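You operate a simulated robot arm through the tools that you are given. There is no shell and no other tool. Be economical: measure what you need, move in short steps, check, and stop when the job is done.

Carry out the task below with a simulated robot arm. There is one attempt and no reset: what you move stays moved.

## Task
Fill the blue water tank to MAX, then run water through TEST 2's loop.
Fine: cart fill valve shut again; orange cart valve on 3, at least five seconds of flow, pump off, orange valve back on 0. Spill nothing; the other valves, hoses, loops and caps end as they were.

The check looks at the end state, three seconds after you hand in, the way a careful person would. Anything else that was tipped, shoved, dropped, spilled or broken makes it a failure. A push-on lid holds only when it is set on centred and level and pressed home; a screw cap is set on level and turned clockwise until tight.

## Robot
A 6-joint arm with a two-finger parallel gripper, fixed in place. Base frame: the origin is at the foot of the arm, x ahead of it, y to its left, z up. Readings come in mm, rad, newtons and seconds.
With the tool pointing down near the work surface it reaches from about 100 to 720 mm from the base axis. Its first joint turns from -2.897 to 2.897 rad. Payload 3.91 kg.
Tool frame: the origin (TCP) lies between the finger pads and is the grasp point; the fingertips stand 30 mm ahead of it; z points along the fingers, y is the line along which they close. Largest opening 110 mm; finger width 20, thickness 10; the body of the gripper, 48 by 112 mm, starts 55 mm behind the TCP.
Orientation is told as [roll, pitch, yaw] about the base's x, y, z axes, in that order, counted from this pose: with the fingers straight down and closing along the base's y, the tool's x points along the base's -x, its y along +y and its z along -z.

## Interface
- The arm moves only by the tool jog_arm. Its arguments are lists of equal length, an entry for each row: "travel": the shift along the tool's x, y, z in mm, a list of three; "dr": the turn, a rotation vector about the tool's x, y, z in rad, a list of three; "jaw": the finger opening in mm, from 0 to 110. In form: {"travel": [[dx, dy, dz], ...], "dr": [[wx, wy, wz], ...], "jaw": [jaw, ...]}. A call has 1 to 10 rows; each row is the pose to reach, as a shift and turn from the pose commanded when the call began, along the tool's axes at that moment. Rows are played at 5 a second. More than 50 mm and 0.15 rad between two rows, or a gripper value outside its range, and nothing of the call is played. A pose out of reach is approached as far as the arm can. The call stops where the force on the tool passes 90 N (or 10 N more than at its start, if that is more) or the arm is blocked; 0.2 s more then pass. Each finger travels about 45 mm/s and halts on what it meets, pressing with about 36 N; the grip force reading is that of the motor and also rises with nothing between the fingers. The clock runs only during rows and for 0.2 s after the last one: add rows that repeat a pose to give the fingers time. It gives the time, the measured TCP pose, the force on the tool (base axes), the opening and the grip force at its end, in the units of the frame above (readings bear some noise), with the torque about the TCP (base axes, N m) and any sound that the robot's microphone picked up.
- Cameras (640 x 400 px; columns grow to the right, rows downward): "scene" is fixed at [398, -649.9, 1405.6]; the picture's right is [1.00, -0.09, 0.00], its down [-0.06, -0.61, -0.79] and it looks along [0.07, 0.79, -0.61] (base axes); focal length 302 px, centre (320, 200). "wrist" rides on the gripper at [71, 22, -107] in the tool frame; the picture's right is [-0.29, 0.96, 0.00], its down [-0.76, -0.23, -0.61] and it looks along [-0.58, -0.18, 0.79] (tool axes); focal length 243 px, centre (320, 200). There is no depth. A picture from a camera that has moved, and an enlarged one, comes with that camera's place and axes in the base frame and with its lens.
- snapshot(camera): a new picture of that camera. No time passes.
- raise_lower(by): slides the trunk up (or, below 0, down) by that many mm; the arm rides with it, the base frame stays. It gives what a move gives, with no picture.
- close_up(camera, box): a new picture of the part [left, top, right, bottom] of that camera's present view, enlarged. No time passes.
- finish_job(): hands the job in; it is judged then, once.

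Go step by step. Nothing tells you positions but the pictures and the camera data: compare them with the known pose of the tool, close in by small moves and look again before you grip or let go. The budget is 120 turns and 84 pictures, counting those below and the enlarged ones. Unless the task says otherwise, let go and move clear before handing in, and close with one line.

The tools are called as a command line: name --argument value ..., lists and objects as JSON in quotes. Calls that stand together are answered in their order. jog_arm: Moves the arm, as the interface text tells. Its arguments: {"type":"object","properties":{"travel":{"type":"array"},"dr":{"type":"array"},"jaw":{"type":"array"}},"required":["travel","dr","jaw"]} The other tools are called the same way: raise_lower (by) slides the trunk up or down; snapshot (camera) takes a picture; close_up (camera, box) takes an enlarged picture of a part of a camera's view; finish_job () hands the job in.

At the start:

```text
clock: 0.0
tcp_pos: [439.7, 134.6, 1150.8]
tool_rot: [0.002, 0.0, 0.001]
ft_force: [-0.2, 0.0, -0.6]
ft_torque: [-0.02, -0.02, 0.01]
grip_width: 110.1
gripper_force: 0.0
trunk travel left (down, up): [-475.0, 115.0]
```

scene: 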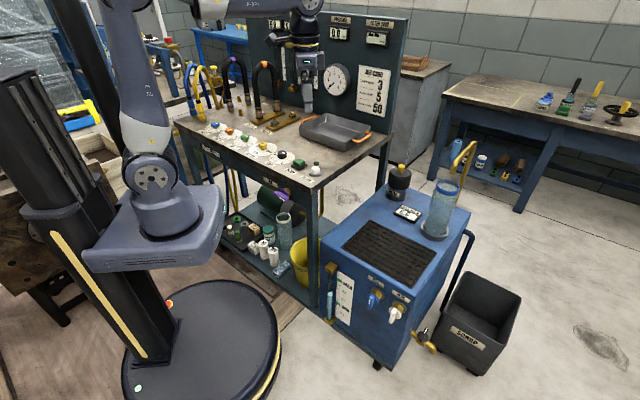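
wrist: 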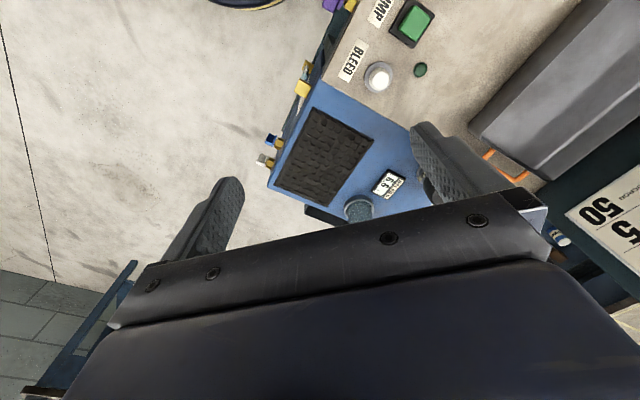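

I see a bench with valves and a blue cart with a water tank, two taps and labels. I'll zoom in to read the labels first.

close_up --camera "scene" --box '[310, 150, 530, 370]'

close_up --camera "scene" --box '[170, 50, 400, 190]'

close_up --camera "scene" --box '[310, 250, 450, 370]'

close_up --camera "scene" --box '[240, 10, 410, 110]'

```text
1.82 times, centred on (420, 260) of scene
camera zoom: at [398.0, -649.9, 1405.6], right [1.0, -0.09, 0.0], down [-0.06, -0.61, -0.79], along [0.07, 0.79, -0.61], focal length 549 px, centre (138, 91)
```

zoom: 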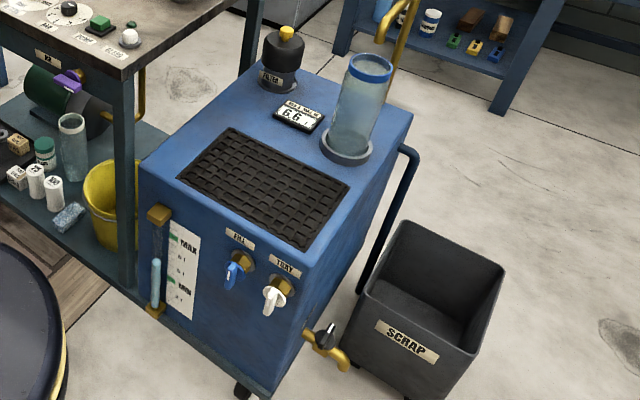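

```text
2.78 times, centred on (285, 120) of scene
camera zoom: at [398.0, -649.9, 1405.6], right [1.0, -0.09, 0.0], down [-0.06, -0.61, -0.79], along [0.07, 0.79, -0.61], focal length 840 px, centre (417, 423)
```

zoom: 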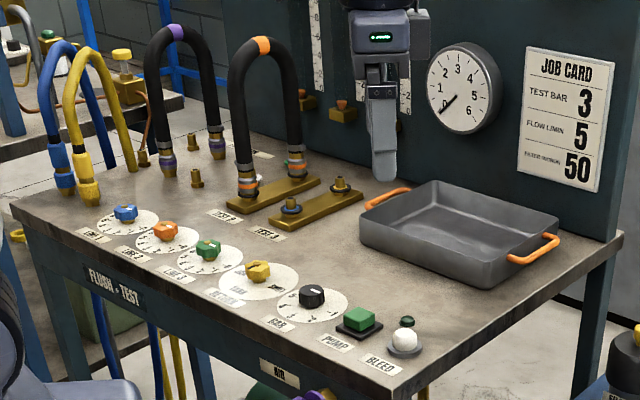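

```text
3.33 times, centred on (380, 310) of scene
camera zoom: at [398.0, -649.9, 1405.6], right [1.0, -0.09, 0.0], down [-0.06, -0.61, -0.79], along [0.07, 0.79, -0.61], focal length 1007 px, centre (120, -167)
```

zoom: 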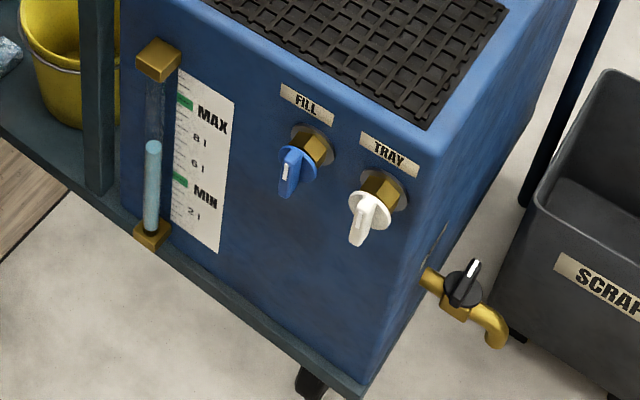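

```text
3.76 times, centred on (325, 60) of scene
camera zoom: at [398.0, -649.9, 1405.6], right [1.0, -0.09, 0.0], down [-0.06, -0.61, -0.79], along [0.07, 0.79, -0.61], focal length 1137 px, centre (301, 727)
```

zoom: 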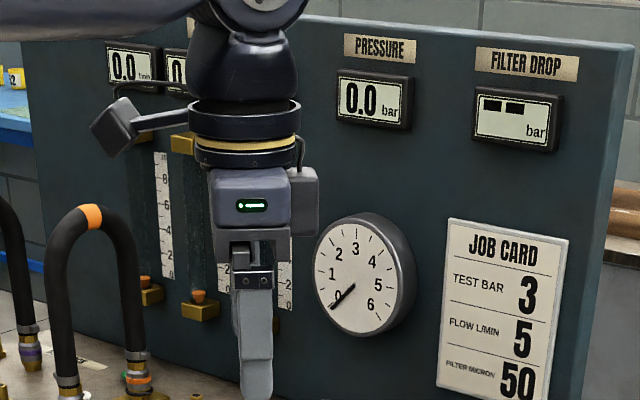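

The FILL lever is at about (617, -85, 550) and the PUMP button at about (408, 273, 850). I'll turn the wrist camera toward the bench dials to read their labels.

jog_arm --travel '[[15, 10, 0], [30, 20, 0], [45, 30, 0], [60, 40, 0], [75, 50, 0], [90, 60, 0], [105, 70, 0], [120, 80, 0], [135, 90, 0], [150, 100, 0]]' --dr '[[0, 0, -0.15], [0, 0, -0.3], [0, 0, -0.45], [0, 0, -0.6], [0, 0, -0.75], [0, 0, -0.9], [0, 0, -1.05], [0, 0, -1.2], [0, 0, -1.35], [0, 0, -1.5]]' --jaw '[110, 100, 80, 60, 40, 20, 0, 0, 0, 0]'

snapshot --camera "wrist"

```text
clock: 2.2
tcp_pos: [288.6, 235.6, 1151.0]
tool_rot: [0.0, 0.0, 1.502]
ft_force: [-0.3, 0.0, -0.6]
ft_torque: [0.02, 0.0, -0.01]
grip_width: 0.1
gripper_force: 36.0
trunk travel left (down, up): [-475.0, 115.0]
```

```text
77 pictures are left
camera wrist: at [261.9, 166.2, 1257.6], right [-0.94, 0.35, 0.0], down [0.28, 0.74, 0.61], along [0.22, 0.57, -0.79], focal length 243 px, centre (320, 200)
```

wrist: 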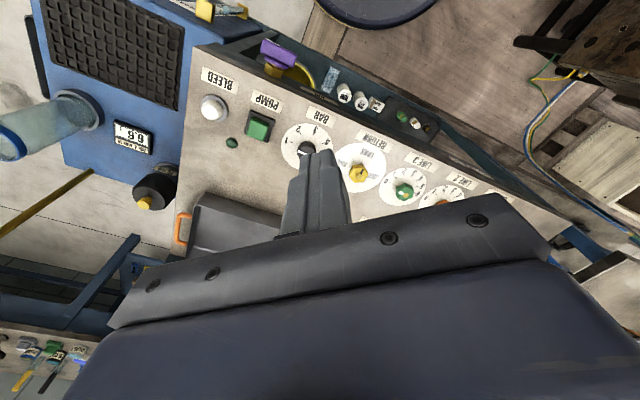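

The dials read LINE 1 to 3, RETURN and BAR. I'll enlarge the view to read their positions.

close_up --camera "wrist" --box '[280, 90, 480, 215]'

close_up --camera "scene" --box '[190, 60, 310, 135]'

close_up --camera "scene" --box '[190, 110, 310, 185]'

```text
3.20 times, centred on (380, 152) of wrist
camera zoom: at [261.9, 166.2, 1257.6], right [-0.94, 0.35, 0.0], down [0.28, 0.74, 0.61], along [0.22, 0.57, -0.79], focal length 776 px, centre (128, 352)
```

zoom: 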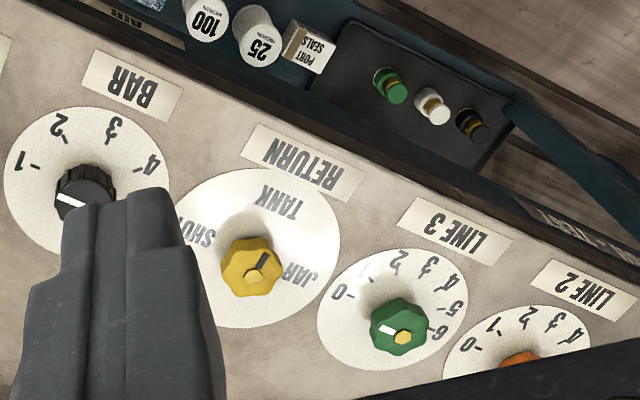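

```text
5.33 times, centred on (250, 98) of scene
camera zoom: at [398.0, -649.9, 1405.6], right [1.0, -0.09, 0.0], down [-0.06, -0.61, -0.79], along [0.07, 0.79, -0.61], focal length 1610 px, centre (693, 747)
```

zoom: 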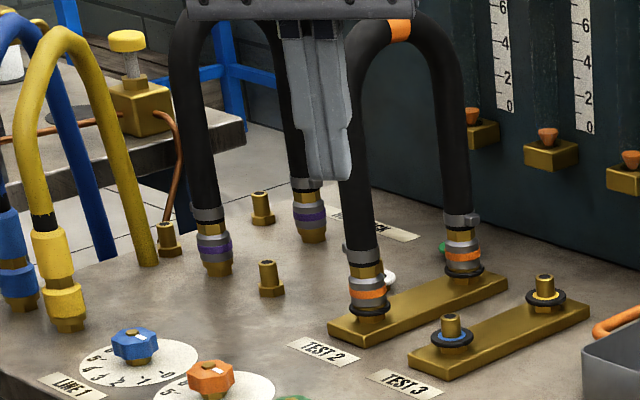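

```text
5.33 times, centred on (250, 148) of scene
camera zoom: at [398.0, -649.9, 1405.6], right [1.0, -0.09, 0.0], down [-0.06, -0.61, -0.79], along [0.07, 0.79, -0.61], focal length 1610 px, centre (693, 480)
```

zoom: 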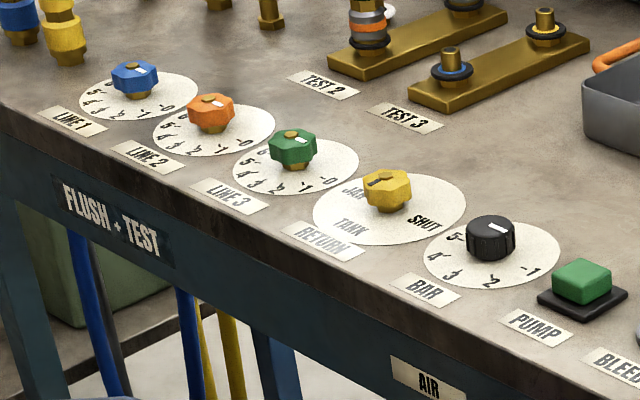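

RETURN appears to point at JAR, and the line valves are on 0. I'll look at the jar and then view the loops from above.

jog_arm --travel '[[-30, 20, -10], [-60, 40, -20], [-90, 60, -30], [-120, 80, -40], [-150, 100, -50]]' --dr '[[0, 0, 0], [0, 0, 0], [0, 0, 0], [0, 0, 0], [0, 0, 0]]' --jaw '[0, 0, 0, 0, 0]'

snapshot --camera "wrist"

close_up --camera "scene" --box '[370, 130, 490, 250]'

```text
clock: 3.4
tcp_pos: [199.8, 393.5, 1201.1]
tool_rot: [0.0, -0.001, 1.499]
ft_force: [0.2, -0.5, 0.2]
ft_torque: [-0.03, -0.01, 0.03]
grip_width: 0.0
gripper_force: 36.1
trunk travel left (down, up): [-475.0, 115.0]
```

```text
73 pictures are left
camera wrist: at [172.6, 324.1, 1307.6], right [-0.93, 0.36, 0.0], down [0.28, 0.74, 0.61], along [0.22, 0.57, -0.79], focal length 243 px, centre (320, 200)
```

wrist: 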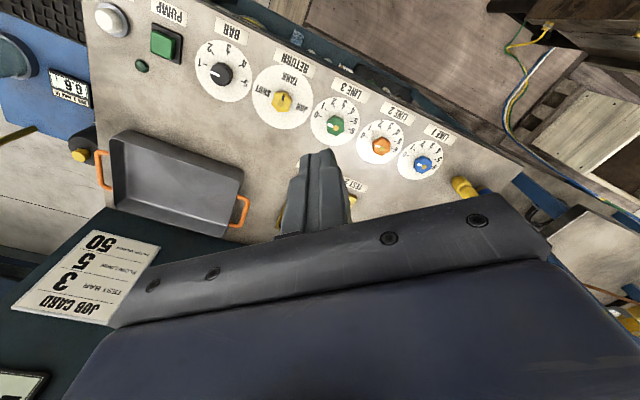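

```text
3.33 times, centred on (430, 190) of scene
camera zoom: at [398.0, -649.9, 1405.6], right [1.0, -0.09, 0.0], down [-0.06, -0.61, -0.79], along [0.07, 0.79, -0.61], focal length 1007 px, centre (-47, 233)
```

zoom: 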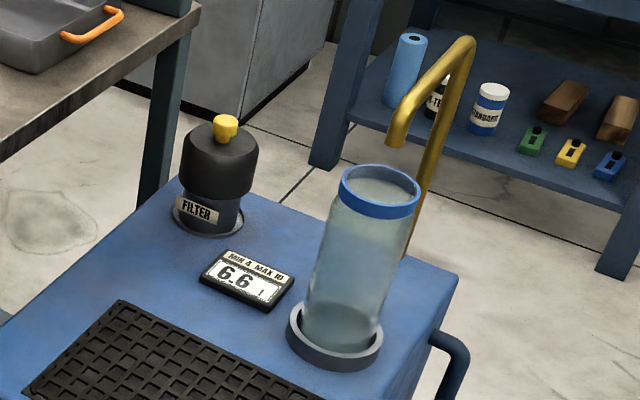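

The cart display gives the level (6.6 l, MAX 10). I'll check the RETURN pointer and the line dials closely.

close_up --camera "wrist" --box '[240, 50, 350, 140]'

close_up --camera "wrist" --box '[340, 90, 460, 200]'

close_up --camera "scene" --box '[180, 30, 300, 130]'

```text
4.44 times, centred on (295, 95) of wrist
camera zoom: at [172.6, 324.1, 1307.6], right [-0.93, 0.36, 0.0], down [0.28, 0.74, 0.61], along [0.22, 0.57, -0.79], focal length 1078 px, centre (431, 667)
```

zoom: 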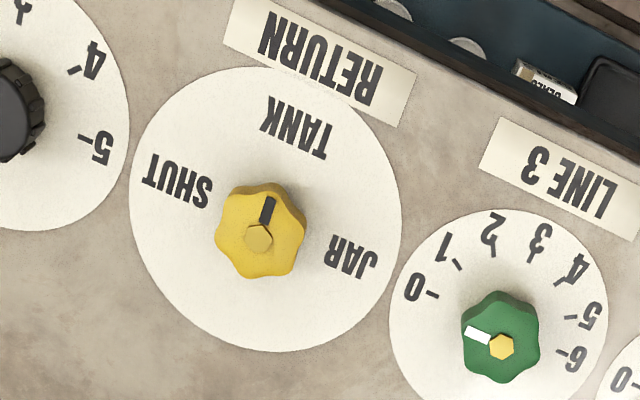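

```text
3.64 times, centred on (400, 145) of wrist
camera zoom: at [172.6, 324.1, 1307.6], right [-0.93, 0.36, 0.0], down [0.28, 0.74, 0.61], along [0.22, 0.57, -0.79], focal length 882 px, centre (29, 400)
```

zoom: 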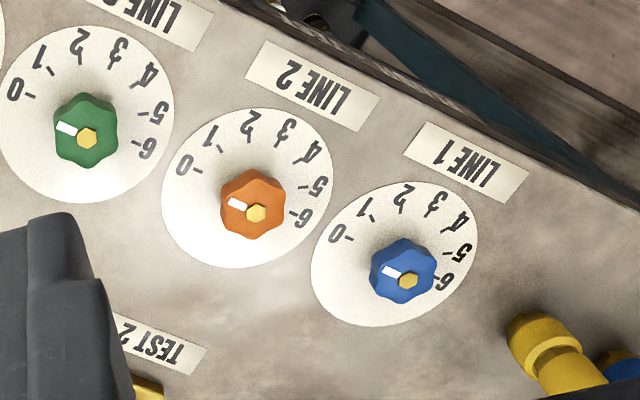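

```text
4.00 times, centred on (240, 80) of scene
camera zoom: at [398.0, -649.9, 1405.6], right [1.0, -0.09, 0.0], down [-0.06, -0.61, -0.79], along [0.07, 0.79, -0.61], focal length 1208 px, centre (640, 680)
```

zoom: 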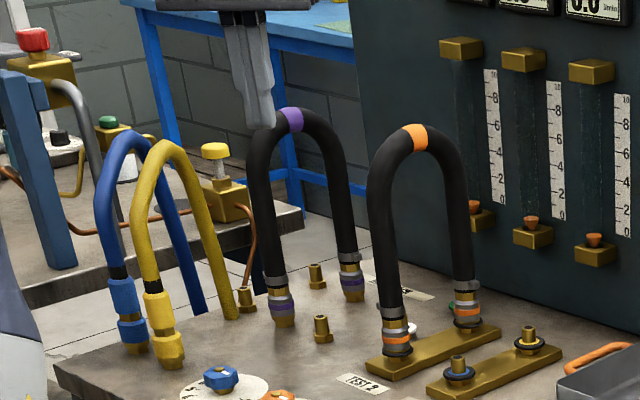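

RETURN points to TANK and LINE 2 (orange) is on 0. I'll check the TEST 2 plate from above before running anything.

jog_arm --travel '[[-40, 0, -10], [-80, 0, -20], [-120, 0, -30], [-160, 0, -40]]' --dr '[[0, 0, 0], [0, 0, 0], [0, 0, 0], [0, 0, 0]]' --jaw '[0, 0, 0, 0]'

snapshot --camera "wrist"

```text
clock: 4.4
tcp_pos: [207.9, 530.6, 1226.1]
tool_rot: [0.001, -0.003, 1.501]
ft_force: [-0.2, -0.3, -0.5]
ft_torque: [0.03, 0.01, 0.01]
grip_width: 0.0
gripper_force: 36.3
out of reach, approached as far as the arm can: row 4
trunk travel left (down, up): [-475.0, 115.0]
```

```text
68 pictures are left
camera wrist: at [180.4, 461.9, 1333.0], right [-0.93, 0.36, 0.0], down [0.28, 0.74, 0.61], along [0.22, 0.57, -0.79], focal length 243 px, centre (320, 200)
```

wrist: 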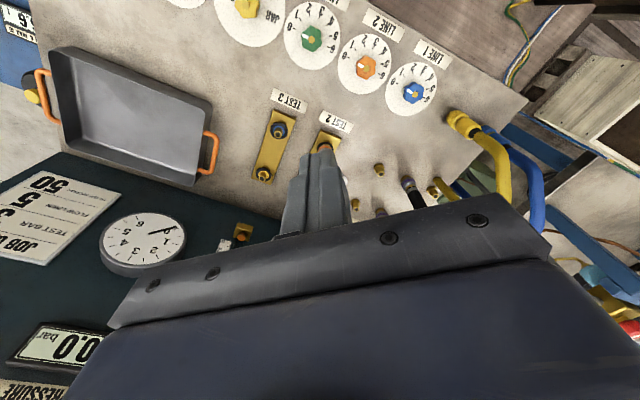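

Everything matches TEST 2 with LINE 2 (orange). Next I'll fill the tank, so I'm swinging the arm over toward the cart's front.

jog_arm --travel '[[47, -15, 0], [94, -30, 0], [141, -45, 0], [188, -60, 0], [235, -75, 0], [282, -90, 0], [329, -105, 0], [376, -120, 0], [423, -135, 0], [470, -150, 0]]' --dr '[[0, 0, 0.15], [0, 0, 0.3], [0, 0, 0.45], [0, 0, 0.6], [0, 0, 0.75], [0, 0, 0.9], [0, 0, 1.05], [0, 0, 1.2], [0, 0, 1.35], [0, 0, 1.5]]' --jaw '[0, 0, 0, 0, 0, 0, 0, 0, 0, 0]'

```text
clock: 6.6
tcp_pos: [324.2, 53.2, 1226.8]
tool_rot: [-0.001, 0.0, -0.003]
ft_force: [-0.3, 0.2, -0.7]
ft_torque: [-0.02, 0.01, -0.01]
grip_width: 0.1
gripper_force: 36.0
trunk travel left (down, up): [-475.0, 115.0]
```

The arm is clear of the bench. I'm continuing to the cart's front side while turning the tool.

jog_arm --travel '[[-5.6, -31, 7.5], [-11.2, -62, 15], [-16.8, -93, 22.5], [-22.4, -124, 30], [-28, -155, 37.5], [-33.6, -186, 45], [-39.2, -217, 52.5], [-44.8, -248, 60], [-50.4, -279, 67.5], [-56, -310, 75]]' --dr '[[0, 0, 0.15], [0, 0, 0.3], [0, 0, 0.45], [0, 0, 0.6], [0, 0, 0.75], [0, 0, 0.9], [0, 0, 1.05], [0, 0, 1.2], [0, 0, 1.35], [0, 0, 1.5]]' --jaw '[0, 0, 0, 0, 0, 0, 0, 0, 0, 0]'

jog_arm --travel '[[0, 0, 0], [0, 0, 0], [0, 0, 0], [0, 0, 0], [0, 0, 0]]' --dr '[[0, 0, 0.15], [0, 0, 0.3], [0, 0, 0.45], [0, 0, 0.6], [0, 0, 0.75]]' --jaw '[0, 0, 0, 0, 0]'

```text
clock: 8.8
tcp_pos: [378.9, -258.1, 1150.1]
tool_rot: [-0.002, -0.002, -1.503]
ft_force: [-1.4, -0.3, 0.1]
ft_torque: [-0.01, -0.01, -0.03]
grip_width: 0.0
gripper_force: 35.6
trunk travel left (down, up): [-475.0, 115.0]
```

```text
clock: 10.0
tcp_pos: [380.5, -257.2, 1150.8]
tool_rot: [0.0, 0.001, -2.254]
ft_force: [-1.2, 0.1, 0.0]
ft_torque: [0.02, 0.0, -0.01]
grip_width: 0.1
gripper_force: 35.8
trunk travel left (down, up): [-475.0, 115.0]
```

The yaw is in place. I'm now tilting the tool toward horizontal, facing the cart front.

jog_arm --travel '[[0, 0, 0], [0, 0, 0], [0, 0, 0], [0, 0, 0], [0, 0, 0], [0, 0, 0], [0, 0, 0], [0, 0, 0], [0, 0, 0], [0, 0, 0]]' --dr '[[0, 0.15, 0], [0, 0.3, 0], [0, 0.45, 0], [0, 0.6, 0], [0, 0.75, 0], [0, 0.9, 0], [0, 1.05, 0], [0, 1.2, 0], [0, 1.35, 0], [0, 1.5, 0]]' --jaw '[0, 0, 0, 0, 0, 0, 0, 0, 0, 0]'

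raise_lower --by -200

snapshot --camera "scene"

snapshot --camera "wrist"

```text
clock: 12.2
tcp_pos: [380.4, -258.2, 1150.5]
tool_rot: [0.015, 1.502, -2.233]
ft_force: [0.2, 0.1, -0.7]
ft_torque: [0.03, 0.02, 0.0]
grip_width: 0.0
gripper_force: 35.6
trunk travel left (down, up): [-475.0, 115.0]
```

```text
clock: 14.4
tcp_pos: [379.4, -257.1, 951.1]
tool_rot: [0.002, 1.499, -2.25]
ft_force: [-0.5, -0.5, -0.1]
ft_torque: [-0.01, 0.01, -0.01]
grip_width: 0.0
gripper_force: 35.9
trunk travel left (down, up): [-275.0, 315.0]
```

```text
67 pictures are left
```

scene: 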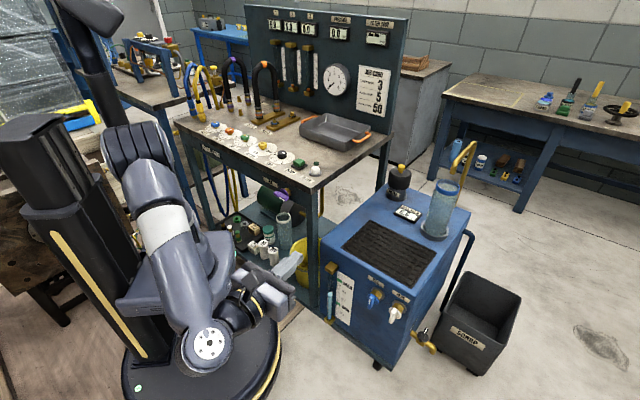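

```text
66 pictures are left
camera wrist: at [332.4, -349.8, 1029.6], right [0.73, -0.62, -0.29], down [-0.59, -0.37, -0.71], along [0.33, 0.69, -0.64], focal length 243 px, centre (320, 200)
```

wrist: 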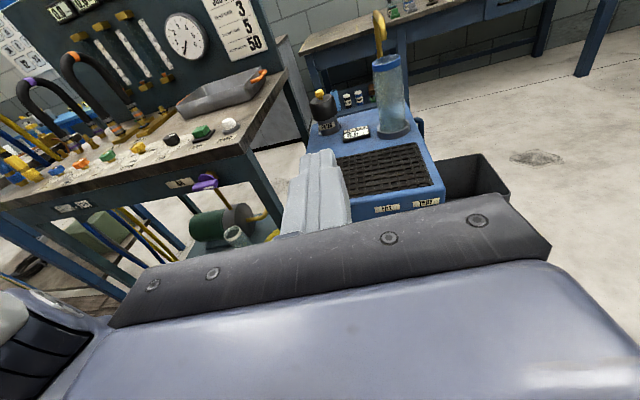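

The posture works well. I'm lowering the trunk further, toward the valve height.

raise_lower --by -220

jog_arm --travel '[[0, 0, 0], [-20, 0, 0], [-40, 0, 0], [-60, 0, 0], [-80, 0, 0]]' --dr '[[0, 0.07, 0], [0, 0.07, 0], [0, 0.07, 0], [0, 0.07, 0], [0, 0.07, 0]]' --jaw '[0, 0, 0, 0, 0]'

snapshot --camera "wrist"

snapshot --camera "scene"

```text
clock: 16.7
tcp_pos: [380.6, -257.7, 729.8]
tool_rot: [-0.001, 1.499, -2.249]
ft_force: [0.6, 0.2, 0.0]
ft_torque: [-0.01, -0.01, 0.04]
grip_width: 0.0
gripper_force: 35.8
trunk travel left (down, up): [-55.0, 535.0]
```

```text
clock: 17.9
tcp_pos: [377.4, -260.3, 651.9]
tool_rot: [0.604, 1.572, -1.646]
ft_force: [0.5, 0.2, 0.1]
ft_torque: [-0.01, -0.01, -0.01]
grip_width: 0.2
gripper_force: 36.5
trunk travel left (down, up): [-55.0, 535.0]
```

```text
65 pictures are left
camera wrist: at [325.9, -357.7, 722.4], right [0.74, -0.6, -0.29], down [-0.56, -0.33, -0.76], along [0.36, 0.73, -0.58], focal length 243 px, centre (320, 200)
```

wrist: 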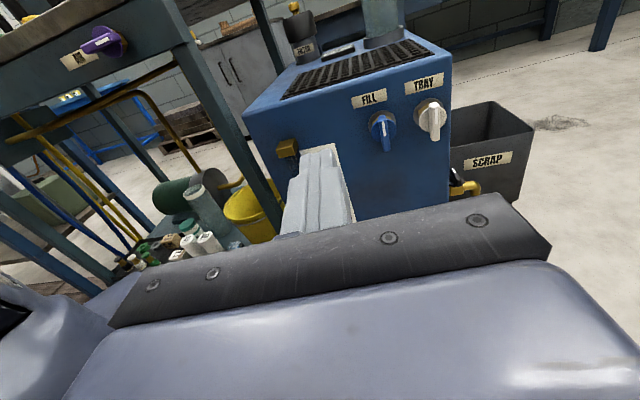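

```text
64 pictures are left
```

scene: 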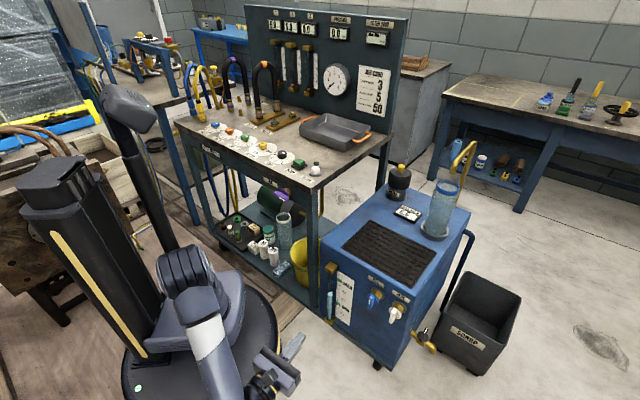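

The FILL hub is at about (623, -79, 547). I'm moving to a standoff in front of it with the jaws partly open.

jog_arm --travel '[[-17.5, 12.7, 30], [-35, 25.4, 60], [-52.5, 38, 90], [-70, 50.8, 120], [-87.5, 63.5, 150], [-105, 76, 180]]' --dr '[[0, 0, 0], [0, 0, 0], [0, 0, 0], [0, 0, 0], [0, 0, 0], [0, 0, 0]]' --jaw '[0, 10, 20, 30, 40, 50]'

snapshot --camera "wrist"

close_up --camera "scene" --box '[300, 240, 460, 340]'

```text
clock: 19.3
tcp_pos: [546.4, -168.6, 547.0]
tool_rot: [0.644, 1.571, -1.606]
ft_force: [-0.5, -0.3, 0.8]
ft_torque: [-0.05, 0.0, 0.01]
grip_width: 50.0
gripper_force: 0.0
trunk travel left (down, up): [-55.0, 535.0]
```

```text
63 pictures are left
camera wrist: at [495.9, -264.9, 617.8], right [0.74, -0.6, -0.29], down [-0.56, -0.33, -0.76], along [0.36, 0.73, -0.58], focal length 243 px, centre (320, 200)
```

wrist: 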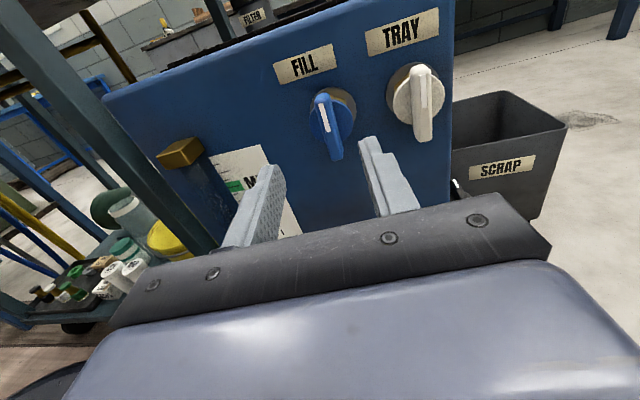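

```text
4.00 times, centred on (380, 290) of scene
camera zoom: at [398.0, -649.9, 1405.6], right [1.0, -0.09, 0.0], down [-0.06, -0.61, -0.79], along [0.07, 0.79, -0.61], focal length 1208 px, centre (80, -160)
```

zoom: 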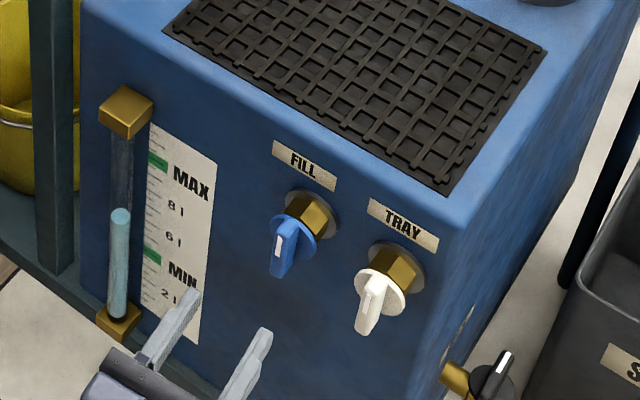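

The hub is about 9 mm right of the tool axis and roughly 110 mm ahead. I'm shifting and moving partway in.

jog_arm --travel '[[-2, 5, 10], [-4, 9, 30], [-4, 9, 50]]' --dr '[[0, 0, 0], [0, 0, 0], [0, 0, 0]]' --jaw '[50, 50, 50]'

snapshot --camera "wrist"

close_up --camera "scene" --box '[330, 260, 430, 330]'

```text
clock: 20.1
tcp_pos: [587.2, -135.6, 543.4]
tool_rot: [-0.19, 1.57, -2.441]
ft_force: [-0.1, -0.3, -0.4]
ft_torque: [0.0, -0.02, 0.01]
grip_width: 50.2
gripper_force: 0.1
trunk travel left (down, up): [-55.0, 535.0]
```

```text
61 pictures are left
camera wrist: at [535.0, -232.8, 613.6], right [0.74, -0.6, -0.29], down [-0.56, -0.33, -0.76], along [0.36, 0.73, -0.58], focal length 243 px, centre (320, 200)
```

wrist: 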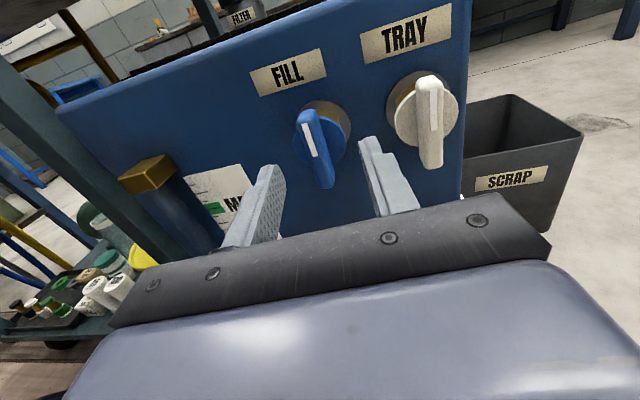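

```text
5.71 times, centred on (380, 295) of scene
camera zoom: at [398.0, -649.9, 1405.6], right [1.0, -0.09, 0.0], down [-0.06, -0.61, -0.79], along [0.07, 0.79, -0.61], focal length 1726 px, centre (-23, -343)
```

zoom: 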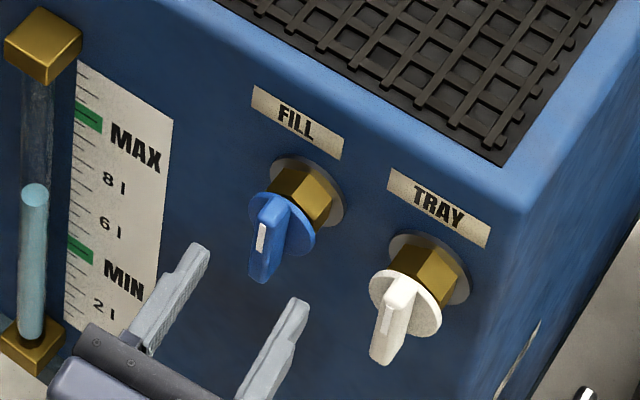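

The tool axis is aligned with the disc, which is about 60 mm ahead. I'm advancing and closing on the blade.

jog_arm --travel '[[0, -1, 14], [0, -1, 27], [0, -1, 27], [0, -1, 27], [0, -1, 27], [0, -1, 27], [0, -1, 27]]' --dr '[[0, 0, 0], [0, 0, 0], [0, 0, 0], [0, 0, 0], [0, 0, 0], [0, 0, 0], [0, 0, 0]]' --jaw '[50, 50, 40, 25, 10, 0, 0]'

snapshot --camera "wrist"

close_up --camera "scene" --box '[330, 260, 430, 330]'

```text
clock: 21.7
tcp_pos: [600.8, -112.5, 541.7]
tool_rot: [-1.07, 1.566, 2.974]
ft_force: [-45.7, 21.8, -2.1]
ft_torque: [0.6, -0.15, 1.17]
grip_width: 13.2
gripper_force: 45.2
trunk travel left (down, up): [-55.0, 535.0]
```

```text
59 pictures are left
camera wrist: at [550.1, -209.3, 613.3], right [0.75, -0.59, -0.29], down [-0.56, -0.33, -0.76], along [0.35, 0.73, -0.58], focal length 243 px, centre (320, 200)
```

wrist: 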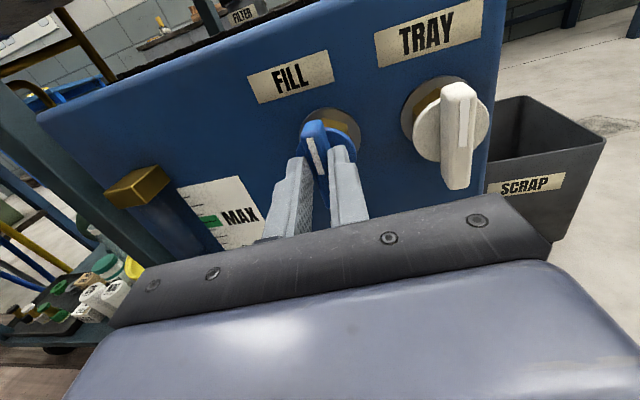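

```text
5.71 times, centred on (380, 295) of scene
camera zoom: at [398.0, -649.9, 1405.6], right [1.0, -0.09, 0.0], down [-0.06, -0.61, -0.79], along [0.07, 0.79, -0.61], focal length 1726 px, centre (-23, -343)
```

zoom: 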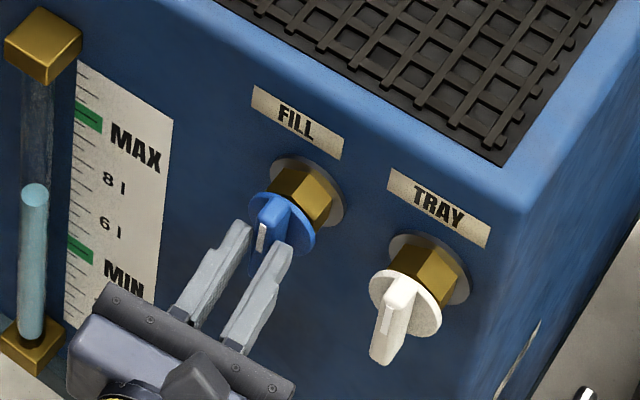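

The blade is gripped but there is a side load, so the tool needs to shift about 4 mm along -y. I'll relieve that, then test a small counter-clockwise turn.

jog_arm --travel '[[0, -2, 0], [0, -4, 0], [0, -4, 0]]' --dr '[[0, 0, 0], [0, 0, 0], [0, 0, 0]]' --jaw '[0, 0, 0]'

jog_arm --travel '[[0, 0, 0], [0, 0, 0], [0, 0, 0]]' --dr '[[0, 0, -0.08], [0, 0, -0.16], [0, 0, -0.24]]' --jaw '[0, 0, 0]'

close_up --camera "scene" --box '[330, 180, 450, 330]'

```text
clock: 22.5
tcp_pos: [599.2, -111.3, 542.6]
tool_rot: [0.174, 1.568, -2.075]
ft_force: [-23.5, 15.6, -7.4]
ft_torque: [0.46, -0.22, 0.57]
grip_width: 13.1
gripper_force: 45.7
trunk travel left (down, up): [-55.0, 535.0]
```

```text
clock: 23.3
tcp_pos: [598.9, -111.7, 543.3]
tool_rot: [1.575, 1.328, -0.676]
ft_force: [-23.3, 15.0, 6.7]
ft_torque: [0.53, 1.27, 0.52]
grip_width: 18.1
gripper_force: 44.7
trunk travel left (down, up): [-55.0, 535.0]
```

```text
2.67 times, centred on (390, 255) of scene
camera zoom: at [398.0, -649.9, 1405.6], right [1.0, -0.09, 0.0], down [-0.06, -0.61, -0.79], along [0.07, 0.79, -0.61], focal length 805 px, centre (133, 53)
```

zoom: 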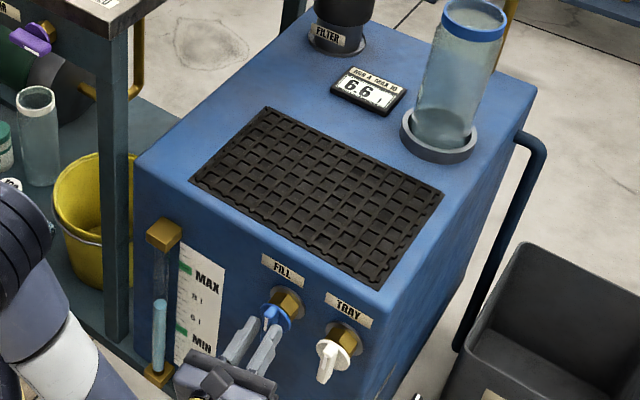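

Counter-clockwise seems to be against a stop, since the jaws spread. I'll go back and try clockwise.

jog_arm --travel '[[0, -2, 0], [0, -2, 0], [0, -2, 0], [0, -2, 0], [0, -2, 0]]' --dr '[[0, 0, 0.12], [0, 0, 0.24], [0, 0, 0.36], [0, 0, 0.48], [0, 0, 0.54]]' --jaw '[0, 0, 0, 0, 0]'

close_up --camera "scene" --box '[330, 260, 430, 330]'

close_up --camera "scene" --box '[390, 190, 450, 230]'

```text
clock: 24.5
tcp_pos: [600.3, -113.2, 542.7]
tool_rot: [-1.566, 1.272, 2.461]
ft_force: [16.3, -10.4, -4.1]
ft_torque: [0.43, -0.61, -1.1]
grip_width: 13.1
gripper_force: 45.2
trunk travel left (down, up): [-55.0, 535.0]
```

```text
5.71 times, centred on (380, 295) of scene
camera zoom: at [398.0, -649.9, 1405.6], right [1.0, -0.09, 0.0], down [-0.06, -0.61, -0.79], along [0.07, 0.79, -0.61], focal length 1726 px, centre (-23, -343)
```

zoom: 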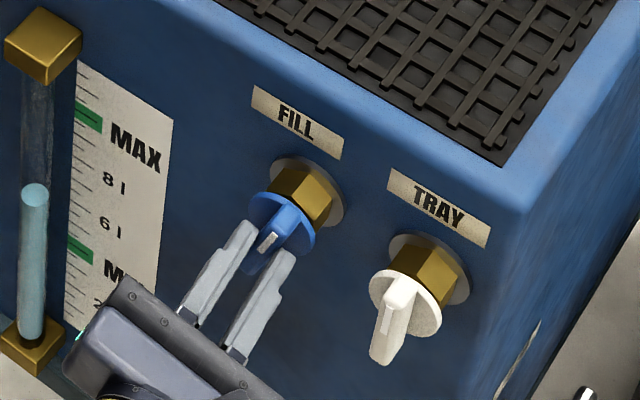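

```text
10.00 times, centred on (420, 210) of scene
camera zoom: at [398.0, -649.9, 1405.6], right [1.0, -0.09, 0.0], down [-0.06, -0.61, -0.79], along [0.07, 0.79, -0.61], focal length 3020 px, centre (-680, 100)
```

zoom: 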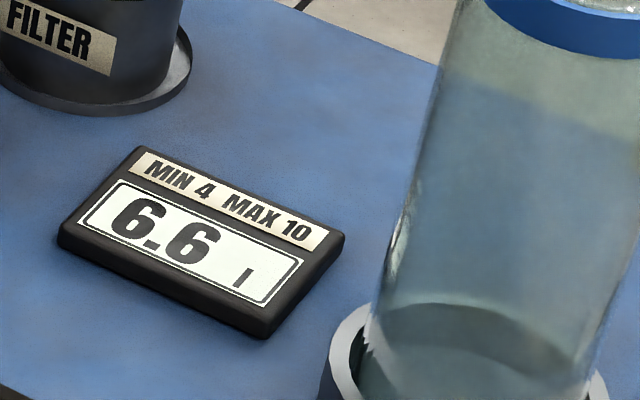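

Clockwise turns the valve (about 0.3 rad so far, still 6.6 l). I'll turn further and watch the level.

jog_arm --travel '[[0, 1, 0], [0, 1, 0], [0, 1, 0], [0, 1, 0]]' --dr '[[0, 0, 0.15], [0, 0, 0.3], [0, 0, 0.45], [0, 0, 0.6]]' --jaw '[0, 0, 0, 0]'

close_up --camera "scene" --box '[330, 190, 450, 330]'

```text
clock: 25.5
tcp_pos: [602.4, -116.1, 539.8]
tool_rot: [-1.563, 0.667, 2.451]
ft_force: [32.3, -40.4, -14.1]
ft_torque: [-0.69, 0.15, -1.51]
grip_width: 12.9
gripper_force: 45.2
trunk travel left (down, up): [-55.0, 535.0]
```

```text
2.86 times, centred on (390, 260) of scene
camera zoom: at [398.0, -649.9, 1405.6], right [1.0, -0.09, 0.0], down [-0.06, -0.61, -0.79], along [0.07, 0.79, -0.61], focal length 863 px, centre (120, 29)
```

zoom: 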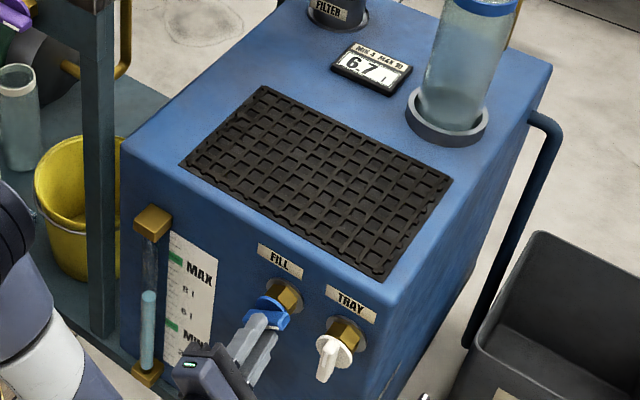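

The tank is filling (6.7 l). I'll relieve the side force and hold this opening to measure the rate.

jog_arm --travel '[[1.5, 1.3, 0], [3, 2.5, -1], [3, 2.5, -1], [3, 2.5, -1], [3, 2.5, -1], [3, 2.5, -1], [3, 2.5, -1], [3, 2.5, -1]]' --dr '[[0, 0, 0], [0, 0, 0], [0, 0, 0], [0, 0, 0], [0, 0, 0], [0, 0, 0], [0, 0, 0], [0, 0, 0]]' --jaw '[0, 0, 0, 0, 0, 0, 0, 0]'

close_up --camera "scene" --box '[390, 190, 450, 230]'

```text
clock: 27.3
tcp_pos: [602.1, -115.2, 539.5]
tool_rot: [-1.564, 0.669, 2.464]
ft_force: [11.3, -17.7, -16.3]
ft_torque: [-0.24, -0.09, -1.34]
grip_width: 13.2
gripper_force: 44.4
trunk travel left (down, up): [-55.0, 535.0]
```

```text
10.00 times, centred on (420, 210) of scene
camera zoom: at [398.0, -649.9, 1405.6], right [1.0, -0.09, 0.0], down [-0.06, -0.61, -0.79], along [0.07, 0.79, -0.61], focal length 3020 px, centre (-680, 100)
```

zoom: 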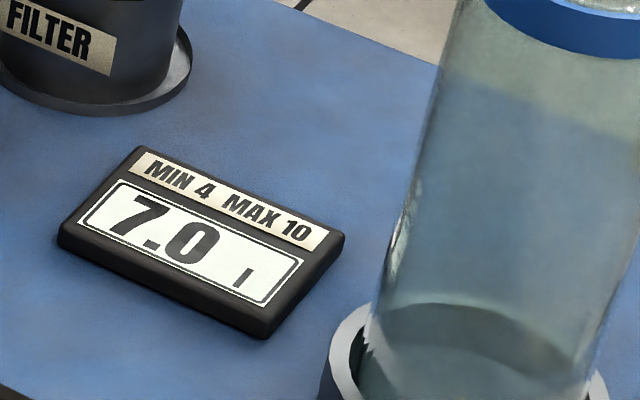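

The rate is about 0.17 l/s and 3.0 l are still needed. I'll hold about 13 s and then check again.

jog_arm --travel '[[0, 0, 0], [0, 0, 0], [0, 0, 0], [0, 0, 0], [0, 0, 0], [0, 0, 0], [0, 0, 0], [0, 0, 0], [0, 0, 0], [0, 0, 0]]' --dr '[[0, 0, 0], [0, 0, 0], [0, 0, 0], [0, 0, 0], [0, 0, 0], [0, 0, 0], [0, 0, 0], [0, 0, 0], [0, 0, 0], [0, 0, 0]]' --jaw '[0, 0, 0, 0, 0, 0, 0, 0, 0, 0]'

jog_arm --travel '[[0, 0, 0], [0, 0, 0], [0, 0, 0], [0, 0, 0], [0, 0, 0], [0, 0, 0], [0, 0, 0], [0, 0, 0], [0, 0, 0], [0, 0, 0]]' --dr '[[0, 0, 0], [0, 0, 0], [0, 0, 0], [0, 0, 0], [0, 0, 0], [0, 0, 0], [0, 0, 0], [0, 0, 0], [0, 0, 0], [0, 0, 0]]' --jaw '[0, 0, 0, 0, 0, 0, 0, 0, 0, 0]'

jog_arm --travel '[[0, 0, 0], [0, 0, 0], [0, 0, 0], [0, 0, 0], [0, 0, 0], [0, 0, 0], [0, 0, 0], [0, 0, 0], [0, 0, 0], [0, 0, 0]]' --dr '[[0, 0, 0], [0, 0, 0], [0, 0, 0], [0, 0, 0], [0, 0, 0], [0, 0, 0], [0, 0, 0], [0, 0, 0], [0, 0, 0], [0, 0, 0]]' --jaw '[0, 0, 0, 0, 0, 0, 0, 0, 0, 0]'

jog_arm --travel '[[0, 0, 0], [0, 0, 0], [0, 0, 0], [0, 0, 0], [0, 0, 0], [0, 0, 0], [0, 0, 0], [0, 0, 0], [0, 0, 0], [0, 0, 0]]' --dr '[[0, 0, 0], [0, 0, 0], [0, 0, 0], [0, 0, 0], [0, 0, 0], [0, 0, 0], [0, 0, 0], [0, 0, 0], [0, 0, 0], [0, 0, 0]]' --jaw '[0, 0, 0, 0, 0, 0, 0, 0, 0, 0]'

jog_arm --travel '[[0, 0, 0], [0, 0, 0], [0, 0, 0], [0, 0, 0], [0, 0, 0], [0, 0, 0], [0, 0, 0], [0, 0, 0], [0, 0, 0], [0, 0, 0]]' --dr '[[0, 0, 0], [0, 0, 0], [0, 0, 0], [0, 0, 0], [0, 0, 0], [0, 0, 0], [0, 0, 0], [0, 0, 0], [0, 0, 0], [0, 0, 0]]' --jaw '[0, 0, 0, 0, 0, 0, 0, 0, 0, 0]'

jog_arm --travel '[[0, 0, 0], [0, 0, 0], [0, 0, 0], [0, 0, 0], [0, 0, 0], [0, 0, 0], [0, 0, 0], [0, 0, 0], [0, 0, 0], [0, 0, 0]]' --dr '[[0, 0, 0], [0, 0, 0], [0, 0, 0], [0, 0, 0], [0, 0, 0], [0, 0, 0], [0, 0, 0], [0, 0, 0], [0, 0, 0], [0, 0, 0]]' --jaw '[0, 0, 0, 0, 0, 0, 0, 0, 0, 0]'

close_up --camera "scene" --box '[390, 190, 450, 230]'

```text
clock: 29.5
tcp_pos: [602.2, -115.7, 538.5]
tool_rot: [-1.565, 0.669, 2.465]
ft_force: [6.1, -11.1, -22.7]
ft_torque: [-0.88, 0.5, -0.29]
grip_width: 13.1
gripper_force: 45.7
trunk travel left (down, up): [-55.0, 535.0]
```

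```text
clock: 31.7
tcp_pos: [602.9, -115.7, 538.7]
tool_rot: [-1.563, 0.67, 2.464]
ft_force: [1.5, -7.6, -26.6]
ft_torque: [-0.78, 0.5, -0.4]
grip_width: 12.8
gripper_force: 45.3
trunk travel left (down, up): [-55.0, 535.0]
```

```text
clock: 33.9
tcp_pos: [602.0, -116.8, 538.8]
tool_rot: [-1.563, 0.668, 2.464]
ft_force: [-0.9, -6.1, -28.8]
ft_torque: [-0.88, 0.55, -0.22]
grip_width: 13.0
gripper_force: 44.9
trunk travel left (down, up): [-55.0, 535.0]
```

```text
clock: 36.1
tcp_pos: [602.8, -116.1, 539.2]
tool_rot: [-1.564, 0.668, 2.462]
ft_force: [-1.0, -5.9, -29.4]
ft_torque: [-0.92, 0.54, -0.21]
grip_width: 12.9
gripper_force: 45.0
trunk travel left (down, up): [-55.0, 535.0]
```

```text
clock: 38.3
tcp_pos: [601.9, -116.0, 539.8]
tool_rot: [-1.563, 0.669, 2.464]
ft_force: [-2.0, -6.4, -29.8]
ft_torque: [-0.92, 0.56, -0.19]
grip_width: 13.1
gripper_force: 44.5
trunk travel left (down, up): [-55.0, 535.0]
```

```text
clock: 40.5
tcp_pos: [602.0, -115.8, 540.0]
tool_rot: [-1.564, 0.669, 2.465]
ft_force: [0.6, -6.3, -27.5]
ft_torque: [-0.87, 0.55, -0.23]
grip_width: 12.7
gripper_force: 45.3
trunk travel left (down, up): [-55.0, 535.0]
```

```text
10.00 times, centred on (420, 210) of scene
camera zoom: at [398.0, -649.9, 1405.6], right [1.0, -0.09, 0.0], down [-0.06, -0.61, -0.79], along [0.07, 0.79, -0.61], focal length 3020 px, centre (-680, 100)
```

zoom: 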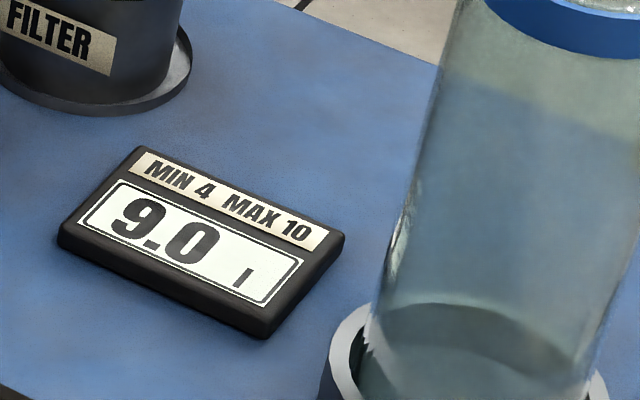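

It's at 9.0 l, rising 0.15 l/s. I'll hold about 5.4 s more, then close.

jog_arm --travel '[[0, 0, 0], [0, 0, 0], [0, 0, 0], [0, 0, 0], [0, 0, 0], [0, 0, 0], [0, 0, 0], [0, 0, 0], [0, 0, 0], [0, 0, 0]]' --dr '[[0, 0, 0], [0, 0, 0], [0, 0, 0], [0, 0, 0], [0, 0, 0], [0, 0, 0], [0, 0, 0], [0, 0, 0], [0, 0, 0], [0, 0, 0]]' --jaw '[0, 0, 0, 0, 0, 0, 0, 0, 0, 0]'

jog_arm --travel '[[0, 0, 0], [0, 0, 0], [0, 0, 0], [0, 0, 0], [0, 0, 0], [0, 0, 0], [0, 0, 0], [0, 0, 0], [0, 0, 0], [0, 0, 0]]' --dr '[[0, 0, 0], [0, 0, 0], [0, 0, 0], [0, 0, 0], [0, 0, 0], [0, 0, 0], [0, 0, 0], [0, 0, 0], [0, 0, 0], [0, 0, 0]]' --jaw '[0, 0, 0, 0, 0, 0, 0, 0, 0, 0]'

jog_arm --travel '[[0, 0, 0], [0, 0, 0], [0, 0, 0], [0, 0, 0]]' --dr '[[0, 0, 0], [0, 0, 0], [0, 0, 0], [0, 0, 0]]' --jaw '[0, 0, 0, 0]'

close_up --camera "scene" --box '[390, 190, 450, 230]'

```text
clock: 42.7
tcp_pos: [602.4, -114.7, 540.1]
tool_rot: [-1.563, 0.668, 2.465]
ft_force: [1.8, -6.5, -28.2]
ft_torque: [-0.82, 0.5, -0.3]
grip_width: 12.9
gripper_force: 44.5
trunk travel left (down, up): [-55.0, 535.0]
```

```text
clock: 44.9
tcp_pos: [602.5, -116.0, 539.5]
tool_rot: [-1.563, 0.667, 2.463]
ft_force: [4.2, -6.6, -26.7]
ft_torque: [-0.81, 0.49, -0.32]
grip_width: 12.9
gripper_force: 45.4
trunk travel left (down, up): [-55.0, 535.0]
```

```text
clock: 45.9
tcp_pos: [602.4, -116.2, 538.8]
tool_rot: [-1.564, 0.669, 2.464]
ft_force: [4.9, -7.0, -26.2]
ft_torque: [-0.8, 0.45, -0.36]
grip_width: 12.9
gripper_force: 45.0
trunk travel left (down, up): [-55.0, 535.0]
```

```text
10.00 times, centred on (420, 210) of scene
camera zoom: at [398.0, -649.9, 1405.6], right [1.0, -0.09, 0.0], down [-0.06, -0.61, -0.79], along [0.07, 0.79, -0.61], focal length 3020 px, centre (-680, 100)
```

zoom: 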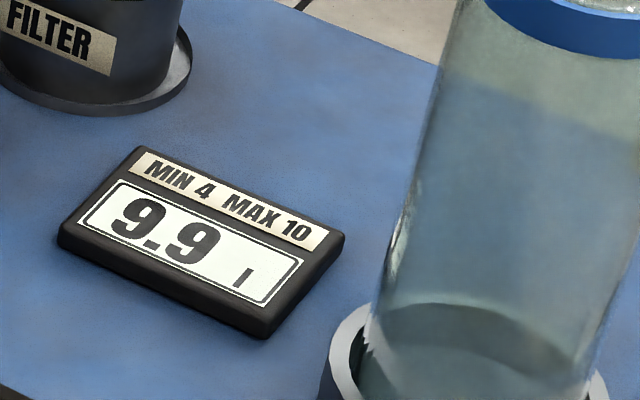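

It reads 9.9 l, so I'm closing the valve now by turning back.

jog_arm --travel '[[0, 0, 0], [0, 0, 0], [0, 0, 0], [0, 0, 0], [0, 0, 0], [0, 0, 0], [0, 0, 0]]' --dr '[[0, 0, -0.15], [0, 0, -0.3], [0, 0, -0.45], [0, 0, -0.6], [0, 0, -0.75], [0, 0, -0.9], [0, 0, -1.0]]' --jaw '[0, 0, 0, 0, 0, 0, 0]'

close_up --camera "scene" --box '[390, 190, 450, 230]'

snapshot --camera "wrist"

```text
clock: 47.5
tcp_pos: [600.5, -111.8, 543.0]
tool_rot: [1.59, 1.466, -0.65]
ft_force: [-41.2, 18.3, 10.2]
ft_torque: [0.53, 1.05, 0.97]
grip_width: 15.3
gripper_force: 44.9
trunk travel left (down, up): [-55.0, 535.0]
```

```text
10.00 times, centred on (420, 210) of scene
camera zoom: at [398.0, -649.9, 1405.6], right [1.0, -0.09, 0.0], down [-0.06, -0.61, -0.79], along [0.07, 0.79, -0.61], focal length 3020 px, centre (-680, 100)
```

zoom: 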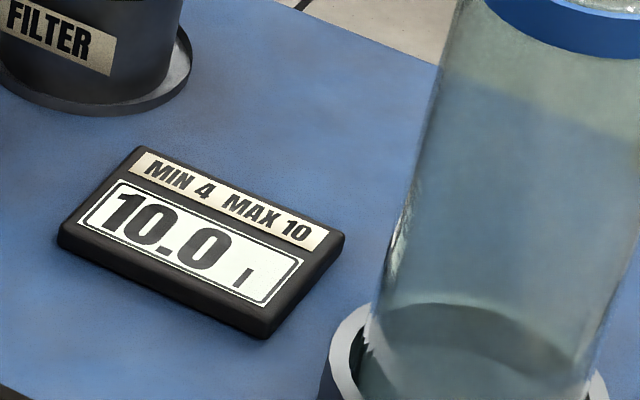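

```text
49 pictures are left
camera wrist: at [543.8, -204.5, 615.6], right [0.77, -0.61, -0.19], down [-0.49, -0.38, -0.78], along [0.4, 0.7, -0.6], focal length 243 px, centre (320, 200)
```

wrist: 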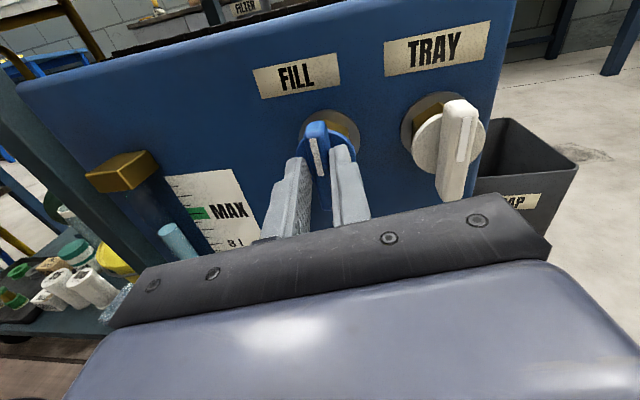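

It reads 10.0 l and the valve is at its shut stop. I'm relieving the load, opening the jaws, and backing off.

jog_arm --travel '[[0, -3, 0], [0, -3, 0], [0, -3, 0], [0, -3, -15], [0, -3, -45], [0, -3, -85]]' --dr '[[0, 0, 0.1], [0, 0, 0.1], [0, 0, 0.1], [0, 0, 0.1], [0, 0, 0.1], [0, 0, 0.1]]' --jaw '[20, 40, 50, 50, 50, 50]'

close_up --camera "scene" --box '[330, 180, 450, 330]'

snapshot --camera "wrist"

```text
clock: 48.9
tcp_pos: [545.6, -180.8, 539.6]
tool_rot: [0.023, 1.569, -2.227]
ft_force: [0.0, 0.8, -0.4]
ft_torque: [0.0, -0.04, -0.01]
grip_width: 50.1
gripper_force: 0.1
trunk travel left (down, up): [-55.0, 535.0]
```

```text
2.67 times, centred on (390, 255) of scene
camera zoom: at [398.0, -649.9, 1405.6], right [1.0, -0.09, 0.0], down [-0.06, -0.61, -0.79], along [0.07, 0.79, -0.61], focal length 805 px, centre (133, 53)
```

zoom: 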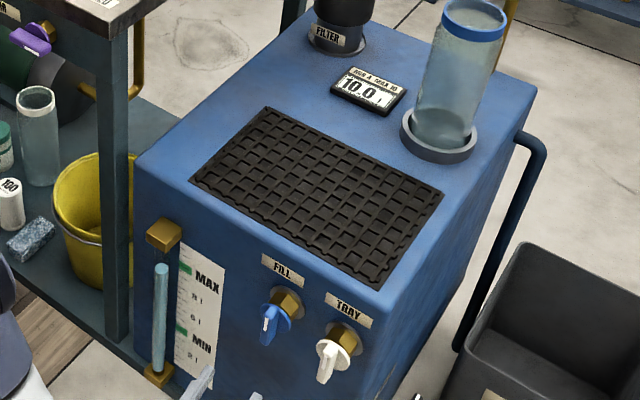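

```text
47 pictures are left
camera wrist: at [494.2, -277.4, 610.3], right [0.74, -0.6, -0.29], down [-0.56, -0.33, -0.76], along [0.36, 0.73, -0.58], focal length 243 px, centre (320, 200)
```

wrist: 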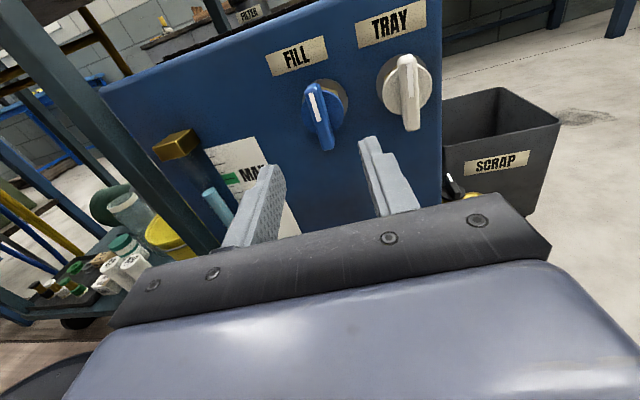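

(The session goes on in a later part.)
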